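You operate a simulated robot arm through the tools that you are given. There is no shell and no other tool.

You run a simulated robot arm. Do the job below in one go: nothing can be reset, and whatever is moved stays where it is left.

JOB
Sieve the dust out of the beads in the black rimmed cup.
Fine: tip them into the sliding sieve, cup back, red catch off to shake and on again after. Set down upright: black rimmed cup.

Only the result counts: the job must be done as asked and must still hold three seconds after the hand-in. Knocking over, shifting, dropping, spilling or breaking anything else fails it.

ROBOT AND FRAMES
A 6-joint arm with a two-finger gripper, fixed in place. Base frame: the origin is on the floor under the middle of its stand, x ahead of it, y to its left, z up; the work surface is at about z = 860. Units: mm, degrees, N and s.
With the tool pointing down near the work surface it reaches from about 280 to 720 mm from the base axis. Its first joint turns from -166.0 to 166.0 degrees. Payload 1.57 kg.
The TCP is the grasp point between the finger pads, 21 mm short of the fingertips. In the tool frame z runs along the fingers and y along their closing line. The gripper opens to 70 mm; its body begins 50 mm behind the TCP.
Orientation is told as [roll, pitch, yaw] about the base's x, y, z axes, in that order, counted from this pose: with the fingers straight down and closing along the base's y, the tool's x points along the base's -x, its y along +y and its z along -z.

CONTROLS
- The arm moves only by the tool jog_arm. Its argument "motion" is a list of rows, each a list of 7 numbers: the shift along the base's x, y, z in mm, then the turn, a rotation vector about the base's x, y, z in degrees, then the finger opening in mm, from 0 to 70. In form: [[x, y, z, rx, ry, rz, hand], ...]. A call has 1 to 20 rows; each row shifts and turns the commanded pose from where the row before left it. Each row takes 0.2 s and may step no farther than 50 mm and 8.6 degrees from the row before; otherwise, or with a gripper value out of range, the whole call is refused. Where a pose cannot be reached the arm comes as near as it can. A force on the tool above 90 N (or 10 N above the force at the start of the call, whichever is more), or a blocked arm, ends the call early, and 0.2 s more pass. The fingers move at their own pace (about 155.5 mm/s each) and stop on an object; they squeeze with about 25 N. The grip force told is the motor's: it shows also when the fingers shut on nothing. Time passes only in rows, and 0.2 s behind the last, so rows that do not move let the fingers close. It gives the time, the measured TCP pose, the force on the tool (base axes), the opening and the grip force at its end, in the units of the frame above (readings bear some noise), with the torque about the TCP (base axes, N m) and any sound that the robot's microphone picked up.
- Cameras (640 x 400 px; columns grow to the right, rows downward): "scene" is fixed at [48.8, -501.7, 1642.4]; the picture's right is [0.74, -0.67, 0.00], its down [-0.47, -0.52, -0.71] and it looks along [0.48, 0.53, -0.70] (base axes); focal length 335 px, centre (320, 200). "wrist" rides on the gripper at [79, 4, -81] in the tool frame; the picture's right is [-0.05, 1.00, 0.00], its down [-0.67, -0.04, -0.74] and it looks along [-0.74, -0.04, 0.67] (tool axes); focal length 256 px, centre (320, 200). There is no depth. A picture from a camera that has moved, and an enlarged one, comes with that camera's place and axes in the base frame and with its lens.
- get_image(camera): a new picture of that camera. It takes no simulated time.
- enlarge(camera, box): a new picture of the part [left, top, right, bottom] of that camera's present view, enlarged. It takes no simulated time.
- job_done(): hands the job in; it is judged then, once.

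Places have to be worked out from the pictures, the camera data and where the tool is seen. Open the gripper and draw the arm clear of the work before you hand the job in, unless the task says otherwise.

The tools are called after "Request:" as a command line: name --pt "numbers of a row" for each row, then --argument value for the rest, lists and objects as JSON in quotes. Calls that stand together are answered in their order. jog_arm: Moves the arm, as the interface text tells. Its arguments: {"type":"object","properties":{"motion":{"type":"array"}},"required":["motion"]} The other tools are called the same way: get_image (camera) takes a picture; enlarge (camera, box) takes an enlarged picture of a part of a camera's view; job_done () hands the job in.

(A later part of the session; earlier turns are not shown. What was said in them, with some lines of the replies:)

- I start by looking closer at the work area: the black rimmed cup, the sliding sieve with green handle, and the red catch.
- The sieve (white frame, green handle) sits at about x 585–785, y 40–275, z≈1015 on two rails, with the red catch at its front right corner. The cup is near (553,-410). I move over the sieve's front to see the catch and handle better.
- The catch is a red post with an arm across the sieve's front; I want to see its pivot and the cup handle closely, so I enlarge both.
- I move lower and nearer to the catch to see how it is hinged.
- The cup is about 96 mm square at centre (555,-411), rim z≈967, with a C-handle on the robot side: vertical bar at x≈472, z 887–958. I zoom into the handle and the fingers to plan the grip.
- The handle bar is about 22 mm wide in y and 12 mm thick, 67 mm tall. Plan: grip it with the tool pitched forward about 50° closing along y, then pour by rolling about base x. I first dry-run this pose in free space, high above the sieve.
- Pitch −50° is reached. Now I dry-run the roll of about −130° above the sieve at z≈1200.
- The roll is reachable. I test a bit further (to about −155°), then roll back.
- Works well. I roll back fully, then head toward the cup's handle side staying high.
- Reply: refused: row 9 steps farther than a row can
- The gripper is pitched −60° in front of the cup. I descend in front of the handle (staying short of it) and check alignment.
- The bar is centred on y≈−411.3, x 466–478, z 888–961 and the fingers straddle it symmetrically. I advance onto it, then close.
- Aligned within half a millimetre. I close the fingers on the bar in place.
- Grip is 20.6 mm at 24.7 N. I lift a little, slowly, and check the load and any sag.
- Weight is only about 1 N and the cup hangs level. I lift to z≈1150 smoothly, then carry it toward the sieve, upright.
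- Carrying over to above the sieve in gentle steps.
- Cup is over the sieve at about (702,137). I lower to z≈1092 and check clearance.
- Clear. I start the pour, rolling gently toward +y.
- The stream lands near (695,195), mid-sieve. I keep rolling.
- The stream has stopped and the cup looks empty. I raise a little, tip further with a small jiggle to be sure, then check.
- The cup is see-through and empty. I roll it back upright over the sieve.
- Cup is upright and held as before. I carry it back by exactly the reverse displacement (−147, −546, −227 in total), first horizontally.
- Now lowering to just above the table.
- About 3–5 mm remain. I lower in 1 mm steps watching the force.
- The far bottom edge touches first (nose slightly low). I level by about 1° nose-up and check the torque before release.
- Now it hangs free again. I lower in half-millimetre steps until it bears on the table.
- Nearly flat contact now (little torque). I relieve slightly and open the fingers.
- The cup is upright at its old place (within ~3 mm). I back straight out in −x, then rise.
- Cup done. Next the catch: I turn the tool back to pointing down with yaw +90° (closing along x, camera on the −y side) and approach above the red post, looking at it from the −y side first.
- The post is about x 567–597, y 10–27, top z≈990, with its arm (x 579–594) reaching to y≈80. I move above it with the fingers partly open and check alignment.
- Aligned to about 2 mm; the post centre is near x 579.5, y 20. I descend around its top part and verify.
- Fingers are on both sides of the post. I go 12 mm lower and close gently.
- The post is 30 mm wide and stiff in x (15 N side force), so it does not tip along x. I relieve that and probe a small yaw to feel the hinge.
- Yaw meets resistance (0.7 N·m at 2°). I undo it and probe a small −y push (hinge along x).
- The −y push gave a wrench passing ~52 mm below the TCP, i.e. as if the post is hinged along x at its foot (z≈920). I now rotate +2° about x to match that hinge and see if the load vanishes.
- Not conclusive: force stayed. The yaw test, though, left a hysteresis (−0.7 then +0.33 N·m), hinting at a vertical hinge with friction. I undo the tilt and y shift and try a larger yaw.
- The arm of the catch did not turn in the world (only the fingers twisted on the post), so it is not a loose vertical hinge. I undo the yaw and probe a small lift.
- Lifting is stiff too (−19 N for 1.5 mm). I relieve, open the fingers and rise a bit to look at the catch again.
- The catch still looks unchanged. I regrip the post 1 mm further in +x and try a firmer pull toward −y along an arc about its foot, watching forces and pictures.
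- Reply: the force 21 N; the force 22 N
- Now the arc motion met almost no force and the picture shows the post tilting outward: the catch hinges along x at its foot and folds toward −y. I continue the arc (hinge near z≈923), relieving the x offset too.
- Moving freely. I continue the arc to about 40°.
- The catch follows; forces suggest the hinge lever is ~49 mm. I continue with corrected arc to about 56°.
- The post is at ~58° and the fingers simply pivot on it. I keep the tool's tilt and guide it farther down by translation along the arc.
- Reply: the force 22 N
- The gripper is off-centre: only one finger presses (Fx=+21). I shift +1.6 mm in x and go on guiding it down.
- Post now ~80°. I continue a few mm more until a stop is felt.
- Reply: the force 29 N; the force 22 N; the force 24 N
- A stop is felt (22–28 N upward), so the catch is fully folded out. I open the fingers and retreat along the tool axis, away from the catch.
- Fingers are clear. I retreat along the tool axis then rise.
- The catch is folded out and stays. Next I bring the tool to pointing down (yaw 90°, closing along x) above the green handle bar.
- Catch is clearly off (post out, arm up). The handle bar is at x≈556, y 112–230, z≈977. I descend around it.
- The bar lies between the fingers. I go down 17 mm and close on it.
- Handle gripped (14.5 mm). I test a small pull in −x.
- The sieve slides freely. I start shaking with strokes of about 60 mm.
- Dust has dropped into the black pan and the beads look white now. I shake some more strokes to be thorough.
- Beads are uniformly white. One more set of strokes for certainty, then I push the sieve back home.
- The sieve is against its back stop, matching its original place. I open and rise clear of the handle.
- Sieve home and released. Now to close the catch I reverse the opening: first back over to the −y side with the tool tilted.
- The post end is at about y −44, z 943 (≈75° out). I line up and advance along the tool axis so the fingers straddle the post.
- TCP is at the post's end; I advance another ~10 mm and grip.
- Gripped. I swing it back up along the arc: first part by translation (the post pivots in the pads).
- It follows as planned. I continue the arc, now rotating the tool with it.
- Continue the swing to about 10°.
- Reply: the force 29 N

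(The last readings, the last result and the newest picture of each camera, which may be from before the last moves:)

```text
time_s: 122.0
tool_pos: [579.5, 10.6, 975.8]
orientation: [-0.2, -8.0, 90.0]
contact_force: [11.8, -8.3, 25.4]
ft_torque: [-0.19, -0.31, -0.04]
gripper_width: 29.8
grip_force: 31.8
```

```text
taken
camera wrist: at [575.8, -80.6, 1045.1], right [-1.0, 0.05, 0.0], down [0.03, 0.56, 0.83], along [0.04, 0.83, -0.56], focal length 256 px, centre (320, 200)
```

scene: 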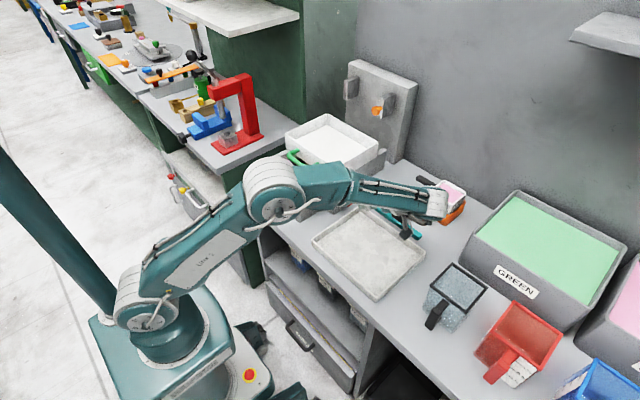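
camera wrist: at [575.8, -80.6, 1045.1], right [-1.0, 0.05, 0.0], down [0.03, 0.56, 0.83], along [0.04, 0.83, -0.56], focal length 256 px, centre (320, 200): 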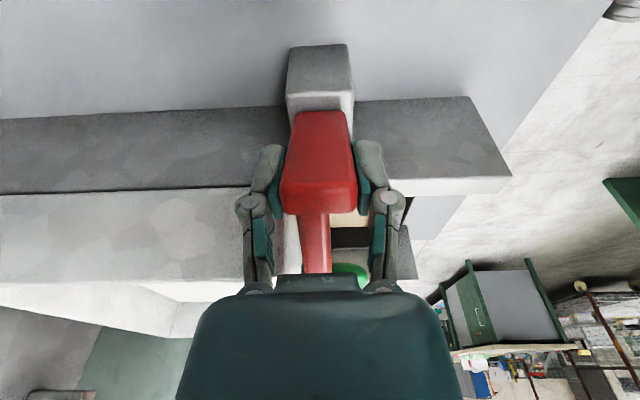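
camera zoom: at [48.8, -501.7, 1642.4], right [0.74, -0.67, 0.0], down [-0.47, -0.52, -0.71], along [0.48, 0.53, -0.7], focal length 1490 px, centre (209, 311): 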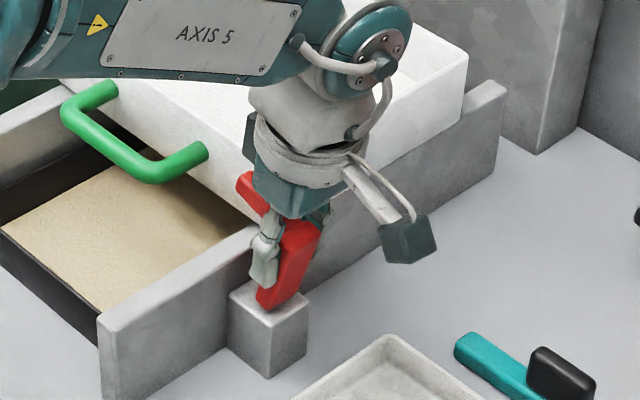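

Nearly upright; there is a 25 N vertical misfit, so I raise 2 mm to relax, then finish the last degrees.

Request:
jog_arm --pt "0.6 0 2.2 0 0 0 18" --pt "0 1.8 0.3 -2 0 0 18" --pt "0 1.8 0.2 -2 0 0 18" --pt "0 0 0 0 0 0 18"

Request:
jog_arm --pt "0 1.8 0.2 -2 0 0 18" --pt "0 1.8 0.1 -2 0 0 18" --pt "0 0 0 0 0 0 18"

Request:
enlarge --camera "scene" --box '[320, 165, 350, 210]'

```text
time_s: 123.0
tool_pos: [579.5, 13.3, 976.4]
orientation: [0.1, -4.1, 89.9]
contact_force: [4.7, -14.9, 3.7]
ft_torque: [-0.66, -0.11, -0.04]
gripper_width: 29.7
grip_force: 31.9
```

```text
time_s: 123.8
tool_pos: [579.7, 16.6, 975.6]
orientation: [0.2, -0.1, 90.1]
contact_force: [0.1, -15.1, -6.6]
ft_torque: [-0.81, 0.03, 0.12]
gripper_width: 29.9
grip_force: 31.9
```

```text
8.89 times, centred on (335, 188) of scene
camera zoom: at [48.8, -501.7, 1642.4], right [0.74, -0.67, 0.0], down [-0.47, -0.52, -0.71], along [0.48, 0.53, -0.7], focal length 2980 px, centre (187, 311)
```

zoom: 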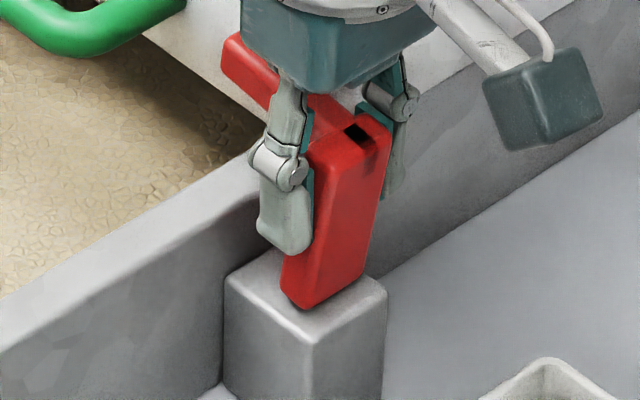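

The post still leans outward a few degrees. I push further in +y with the tool upright until the stop.

Request:
jog_arm --pt "0 2 0 0 0 0 18" --pt "0 1.5 0 0 0 0 18" --pt "0 0 0 0 0 0 18"

Request:
enlarge --camera "scene" --box '[320, 165, 350, 210]'

```text
time_s: 124.6
tool_pos: [580.0, 21.2, 976.7]
orientation: [0.2, -0.1, 90.0]
contact_force: [-5.0, -20.2, -8.5]
ft_torque: [-1.02, 0.06, 0.01]
gripper_width: 29.9
grip_force: 32.1
```

```text
8.89 times, centred on (335, 188) of scene
camera zoom: at [48.8, -501.7, 1642.4], right [0.74, -0.67, 0.0], down [-0.47, -0.52, -0.71], along [0.48, 0.53, -0.7], focal length 2980 px, centre (187, 311)
```

zoom: 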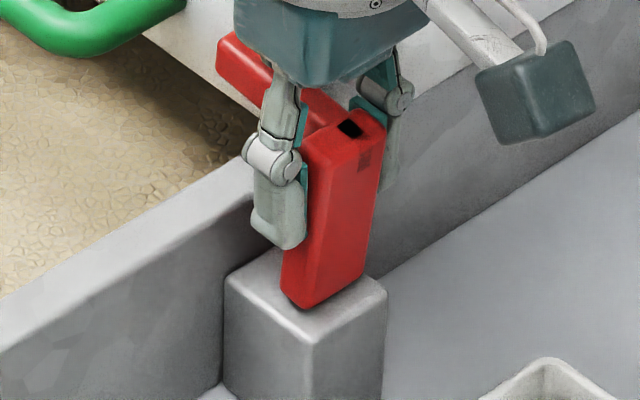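

The fingers have slid on the post while it is ~5° short. I release, and will then push it home from the −y side.

Request:
jog_arm --pt "0 0 0 0 0 0 32" --pt "0 0 0 0 0 0 44" --pt "0 0 0 0 0 0 54" --pt "0 0 0 0 0 0 54"

Request:
enlarge --camera "scene" --box '[320, 165, 350, 210]'

Request:
get_image --camera "wrist"

```text
time_s: 125.6
tool_pos: [579.0, 22.7, 977.7]
orientation: [0.1, -0.1, 90.1]
contact_force: [-0.4, -0.3, 0.5]
ft_torque: [-0.02, 0.02, 0.03]
gripper_width: 53.9
grip_force: 0.1
```

```text
8.89 times, centred on (335, 188) of scene
camera zoom: at [48.8, -501.7, 1642.4], right [0.74, -0.67, 0.0], down [-0.47, -0.52, -0.71], along [0.48, 0.53, -0.7], focal length 2980 px, centre (187, 311)
```

zoom: 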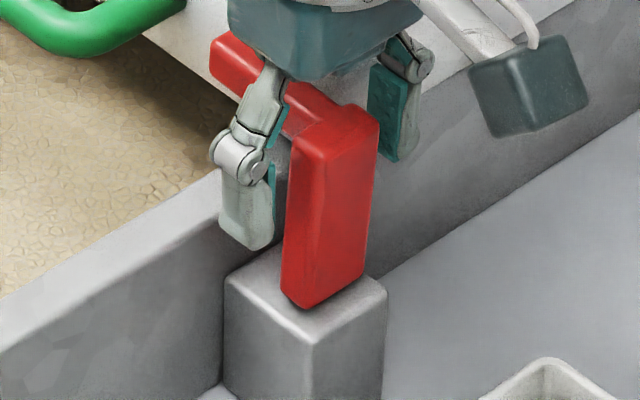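

```text
taken
camera wrist: at [576.6, -57.0, 1058.7], right [-1.0, 0.05, 0.0], down [0.04, 0.67, 0.75], along [0.04, 0.74, -0.67], focal length 256 px, centre (320, 200)
```

wrist: 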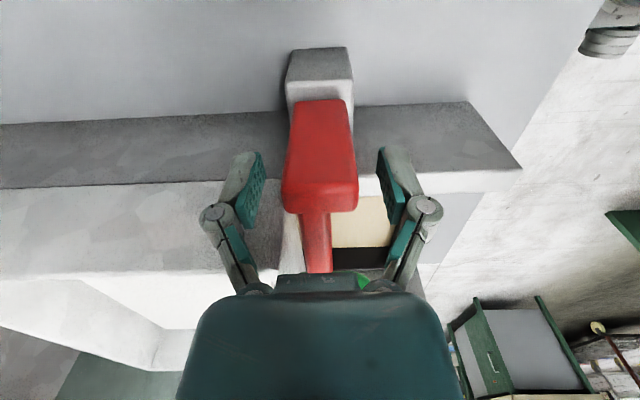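

About 2–3° remain and it holds still. I lift off, shift to the −y side with closed fingers, and push the post's outer face in +y.

Request:
jog_arm --pt "0 0 30 0 0 0 54" --pt "0 0 30 0 0 0 54" --pt "0 -27 0 0 0 0 30" --pt "0 -28 0 0 0 0 0" --pt "0 0 -26 0 0 0 0" --pt "0 0 -26 0 0 0 0" --pt "0 0 0 0 0 0 0"

Request:
get_image --camera "wrist"

Request:
enlarge --camera "scene" --box '[300, 140, 380, 220]'

```text
time_s: 127.2
tool_pos: [581.2, -32.4, 985.5]
orientation: [0.1, -0.2, 90.0]
contact_force: [0.6, -0.7, -0.2]
ft_torque: [0.03, -0.01, -0.03]
gripper_width: 0.0
grip_force: 24.9
```

```text
taken
camera wrist: at [576.7, -111.9, 1067.3], right [-1.0, 0.05, 0.0], down [0.04, 0.67, 0.75], along [0.04, 0.74, -0.67], focal length 256 px, centre (320, 200)
```

wrist: 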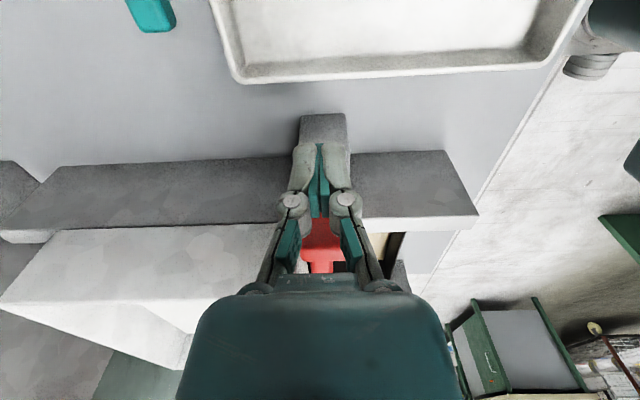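

```text
5.00 times, centred on (340, 180) of scene
camera zoom: at [48.8, -501.7, 1642.4], right [0.74, -0.67, 0.0], down [-0.47, -0.52, -0.71], along [0.48, 0.53, -0.7], focal length 1676 px, centre (220, 300)
```

zoom: 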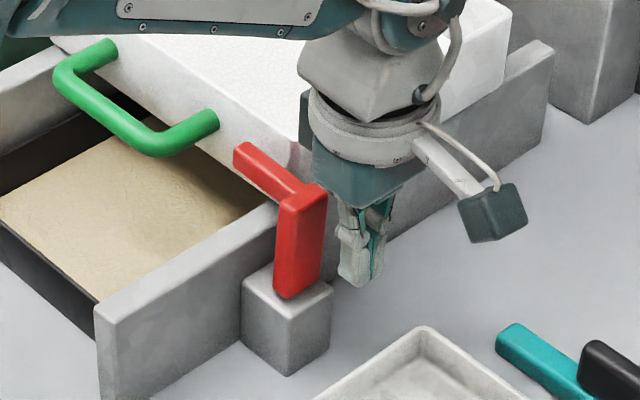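

Positioned. I approach the post and push in small steps, watching Fy.

Request:
jog_arm --pt "0 10 0 0 0 0 0" --pt "0 10 0 0 0 0 0" --pt "0 4 0 0 0 0 0" --pt "0 0 0 0 0 0 0"

Request:
jog_arm --pt "0 3 0 0 0 0 0" --pt "0 0 0 0 0 0 0"

Request:
jog_arm --pt "0 3 0 0 0 0 0" --pt "0 0 0 0 0 0 0"

Request:
enlarge --camera "scene" --box '[320, 165, 350, 210]'

```text
time_s: 128.2
tool_pos: [580.8, -7.9, 985.3]
orientation: [0.0, 0.0, 89.9]
contact_force: [-0.3, -0.3, -0.1]
ft_torque: [-0.02, -0.02, 0.0]
gripper_width: 0.0
grip_force: 25.1
```

```text
time_s: 128.8
tool_pos: [579.4, -5.6, 985.4]
orientation: [0.0, -0.1, 90.1]
contact_force: [0.7, -0.3, -0.8]
ft_torque: [0.05, 0.01, 0.0]
gripper_width: 0.0
grip_force: 25.1
```

```text
time_s: 129.4
tool_pos: [580.7, -2.4, 984.3]
orientation: [0.0, 0.0, 89.9]
contact_force: [0.4, -0.3, -0.1]
ft_torque: [0.04, 0.0, 0.02]
gripper_width: 0.1
grip_force: 24.8
```

```text
8.89 times, centred on (335, 188) of scene
camera zoom: at [48.8, -501.7, 1642.4], right [0.74, -0.67, 0.0], down [-0.47, -0.52, -0.71], along [0.48, 0.53, -0.7], focal length 2980 px, centre (187, 311)
```

zoom: 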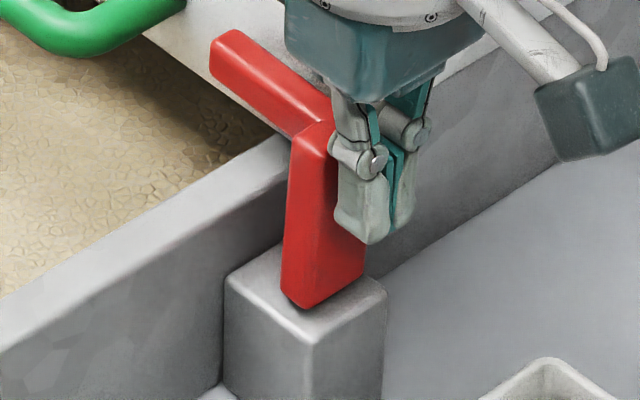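

Request:
jog_arm --pt "0 2 0 0 0 0 0" --pt "0 0 0 0 0 0 0"

Request:
jog_arm --pt "0 2 0 0 0 0 0" --pt "0 0 0 0 0 0 0"

Request:
jog_arm --pt "0 2 0 0 0 0 0" --pt "0 0 0 0 0 0 0"

Request:
enlarge --camera "scene" --box '[320, 165, 350, 210]'

```text
time_s: 130.0
tool_pos: [579.7, -1.0, 984.8]
orientation: [0.0, -0.1, 90.0]
contact_force: [0.5, -0.2, 0.4]
ft_torque: [0.0, 0.01, 0.01]
gripper_width: 0.0
grip_force: 25.3
```

```text
time_s: 130.6
tool_pos: [580.1, 1.4, 986.0]
orientation: [0.1, -0.1, 90.0]
contact_force: [-0.2, 0.1, -0.4]
ft_torque: [-0.03, -0.02, 0.02]
gripper_width: 0.0
grip_force: 28.2
```

```text
time_s: 131.2
tool_pos: [579.5, 2.6, 985.1]
orientation: [0.0, -0.2, 90.0]
contact_force: [-0.1, -0.5, 0.5]
ft_torque: [0.03, 0.0, 0.0]
gripper_width: 0.2
grip_force: 28.6
```

```text
8.89 times, centred on (335, 188) of scene
camera zoom: at [48.8, -501.7, 1642.4], right [0.74, -0.67, 0.0], down [-0.47, -0.52, -0.71], along [0.48, 0.53, -0.7], focal length 2980 px, centre (187, 311)
```

zoom: 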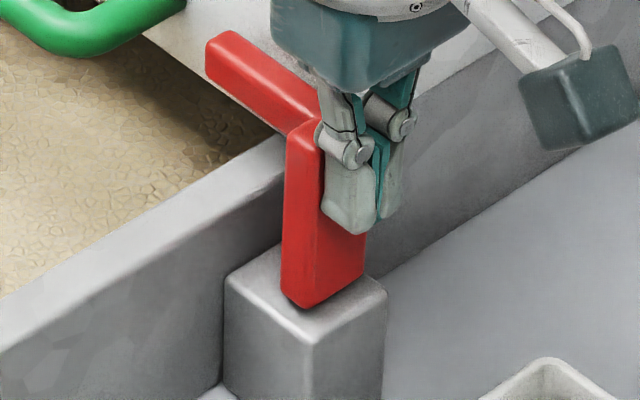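

The catch is now moving with hardly any force (arm end shifted to its old pixel). I push on in 1 mm steps until the stop.

Request:
jog_arm --pt "0 1 0 0 0 0 0" --pt "0 0 0 0 0 0 0"

Request:
jog_arm --pt "0 1 0 0 0 0 0" --pt "0 0 0 0 0 0 0"

Request:
jog_arm --pt "0 1 0 0 0 0 0" --pt "0 0 0 0 0 0 0"

Request:
enlarge --camera "scene" --box '[320, 165, 350, 210]'

```text
time_s: 131.8
tool_pos: [581.1, 4.1, 985.5]
orientation: [0.1, -0.2, 90.0]
contact_force: [-1.2, -0.6, 0.6]
ft_torque: [-0.02, 0.0, -0.02]
gripper_width: 0.0
grip_force: 28.5
```

```text
time_s: 132.4
tool_pos: [581.8, 4.6, 985.5]
orientation: [0.0, -0.1, 90.0]
contact_force: [-0.8, -5.8, -2.5]
ft_torque: [-0.12, 0.01, 0.05]
gripper_width: 6.0
grip_force: 28.7
```

```text
time_s: 133.0
tool_pos: [580.4, 4.5, 984.9]
orientation: [0.0, 0.0, 90.0]
contact_force: [0.0, -10.5, -4.3]
ft_torque: [-0.25, 0.05, 0.03]
gripper_width: 6.0
grip_force: 29.2
```

```text
8.89 times, centred on (335, 188) of scene
camera zoom: at [48.8, -501.7, 1642.4], right [0.74, -0.67, 0.0], down [-0.47, -0.52, -0.71], along [0.48, 0.53, -0.7], focal length 2980 px, centre (187, 311)
```

zoom: 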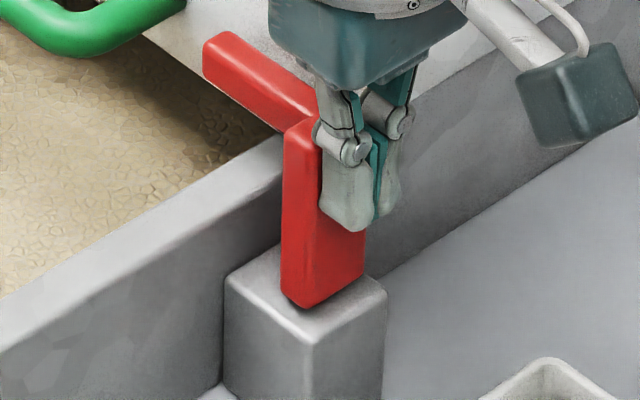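

The stop is firm (5 N per mm) and the arm end is back at its original pixel: catch is on. I retreat in −y and rise.

Request:
jog_arm --pt "0 -5 0 0 0 0 0" --pt "0 -15 0 0 0 0 0" --pt "0 -20 0 0 0 0 0" --pt "0 0 30 0 0 0 0" --pt "0 0 45 0 0 0 0" --pt "0 0 45 0 0 0 0"

Request:
enlarge --camera "scene" --box '[320, 165, 350, 210]'

Request:
get_image --camera "wrist"

Request:
get_image --camera "scene"

```text
time_s: 134.4
tool_pos: [581.6, -33.1, 1104.7]
orientation: [0.0, 0.0, 90.0]
contact_force: [0.2, 0.5, 0.1]
ft_torque: [-0.01, 0.0, -0.03]
gripper_width: 0.2
grip_force: 28.6
```

```text
8.89 times, centred on (335, 188) of scene
camera zoom: at [48.8, -501.7, 1642.4], right [0.74, -0.67, 0.0], down [-0.47, -0.52, -0.71], along [0.48, 0.53, -0.7], focal length 2980 px, centre (187, 311)
```

zoom: 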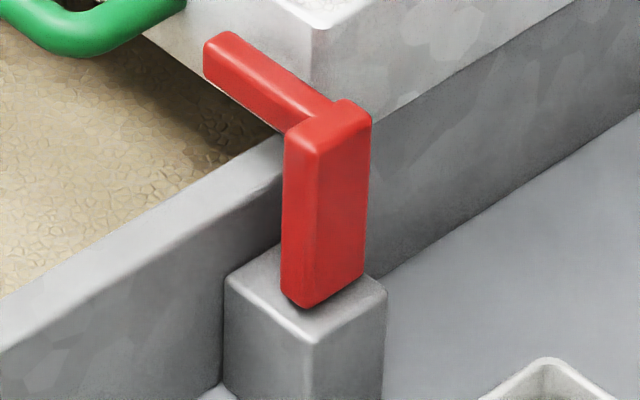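

```text
taken
camera wrist: at [578.2, -112.7, 1186.8], right [-1.0, 0.05, 0.0], down [0.04, 0.67, 0.75], along [0.04, 0.74, -0.67], focal length 256 px, centre (320, 200)
```

wrist: 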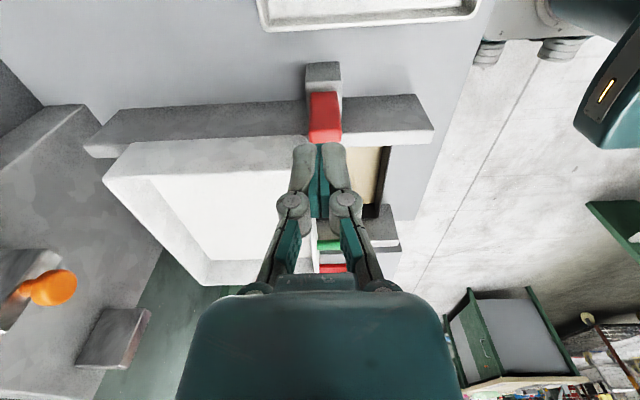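

```text
taken
```

scene: 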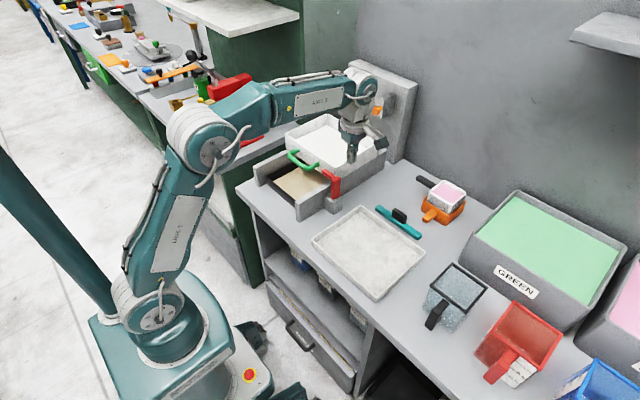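

The catch stands upright across the sieve's front, as at the start. I open the gripper and draw the arm back to near its start pose.

Request:
jog_arm --pt "-10 0 40 0 0 0 40" --pt "-15 2 40 0 0 -8 70" --pt "-20 2 35 0 0 -8 70" --pt "-20 2 35 0 0 -8 70" --pt "-20 2 30 0 0 -8 70" --pt "-20 2 10 0 0 -8 70" --pt "-20 3 0 0 0 -8 70" --pt "-20 3 0 0 0 -8 70" --pt "-15 3 0 0 0 -8 70" --pt "-10 3 0 0 0 -8 70" --pt "-10 3 0 0 0 -8 70" --pt "0 0 0 0 0 -8 70" --pt "0 0 0 0 0 -2 70" --pt "0 0 0 0 0 0 70"

Request:
get_image --camera "scene"

Request:
get_image --camera "wrist"

Request:
enlarge --camera "scene" --box '[230, 90, 430, 230]'

Request:
enlarge --camera "scene" --box '[380, 250, 500, 370]'

```text
time_s: 137.4
tool_pos: [399.1, -8.9, 1294.4]
orientation: [-0.1, -0.1, -0.1]
contact_force: [0.0, 0.1, -0.3]
ft_torque: [0.01, 0.03, 0.02]
gripper_width: 70.0
grip_force: 0.0
```

```text
taken
```

scene: 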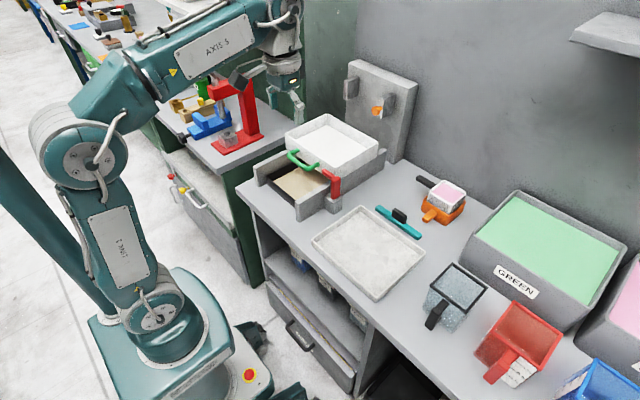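

```text
taken
camera wrist: at [321.0, -4.6, 1376.6], right [0.05, 1.0, 0.0], down [0.67, -0.04, 0.75], along [0.74, -0.04, -0.67], focal length 256 px, centre (320, 200)
```

wrist: 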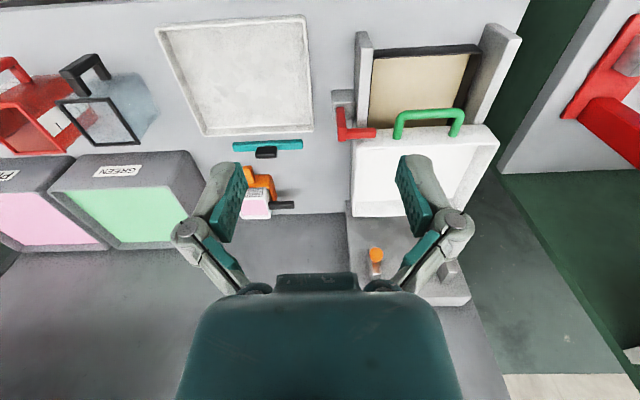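

```text
2.86 times, centred on (330, 160) of scene
camera zoom: at [48.8, -501.7, 1642.4], right [0.74, -0.67, 0.0], down [-0.47, -0.52, -0.71], along [0.48, 0.53, -0.7], focal length 958 px, centre (291, 314)
```

zoom: 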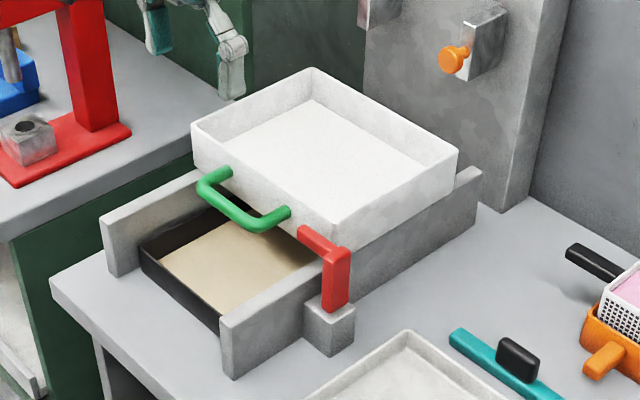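

```text
3.33 times, centred on (440, 310) of scene
camera zoom: at [48.8, -501.7, 1642.4], right [0.74, -0.67, 0.0], down [-0.47, -0.52, -0.71], along [0.48, 0.53, -0.7], focal length 1118 px, centre (-80, -167)
```

zoom: 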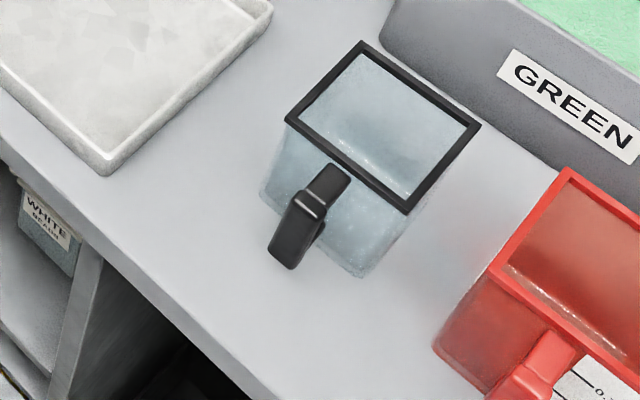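

The white beads sit in the sieve, the dust is in the pan below, and the sieve is home with the red catch across its front. The black rimmed cup is empty and upright at its old place, and the gripper is open and clear. I hand the job in.

Request:
job_done

```text
The job is handed in.
```

The beads are sieved: the dust is in the black pan and the clean white beads are in the sliding sieve. I handed the job in but got no verdict back.

- **Cup:** I poured the black rimmed cup out completely. It stands upright and empty about 3 mm from where it started.
- **Catch:** It turned out to fold outward on a hinge at its foot. I folded it off to shake, then pushed it back to its stop, and it now sits across the sieve's front as before.
- **Sieve:** I shook it with about eight strokes of roughly 60 mm until the beads looked uniformly white. It is back against its rear stop.
- **Arm:** The gripper is open and drawn back near its starting position.

The final pictures show no spill, and nothing else on the table looks moved.
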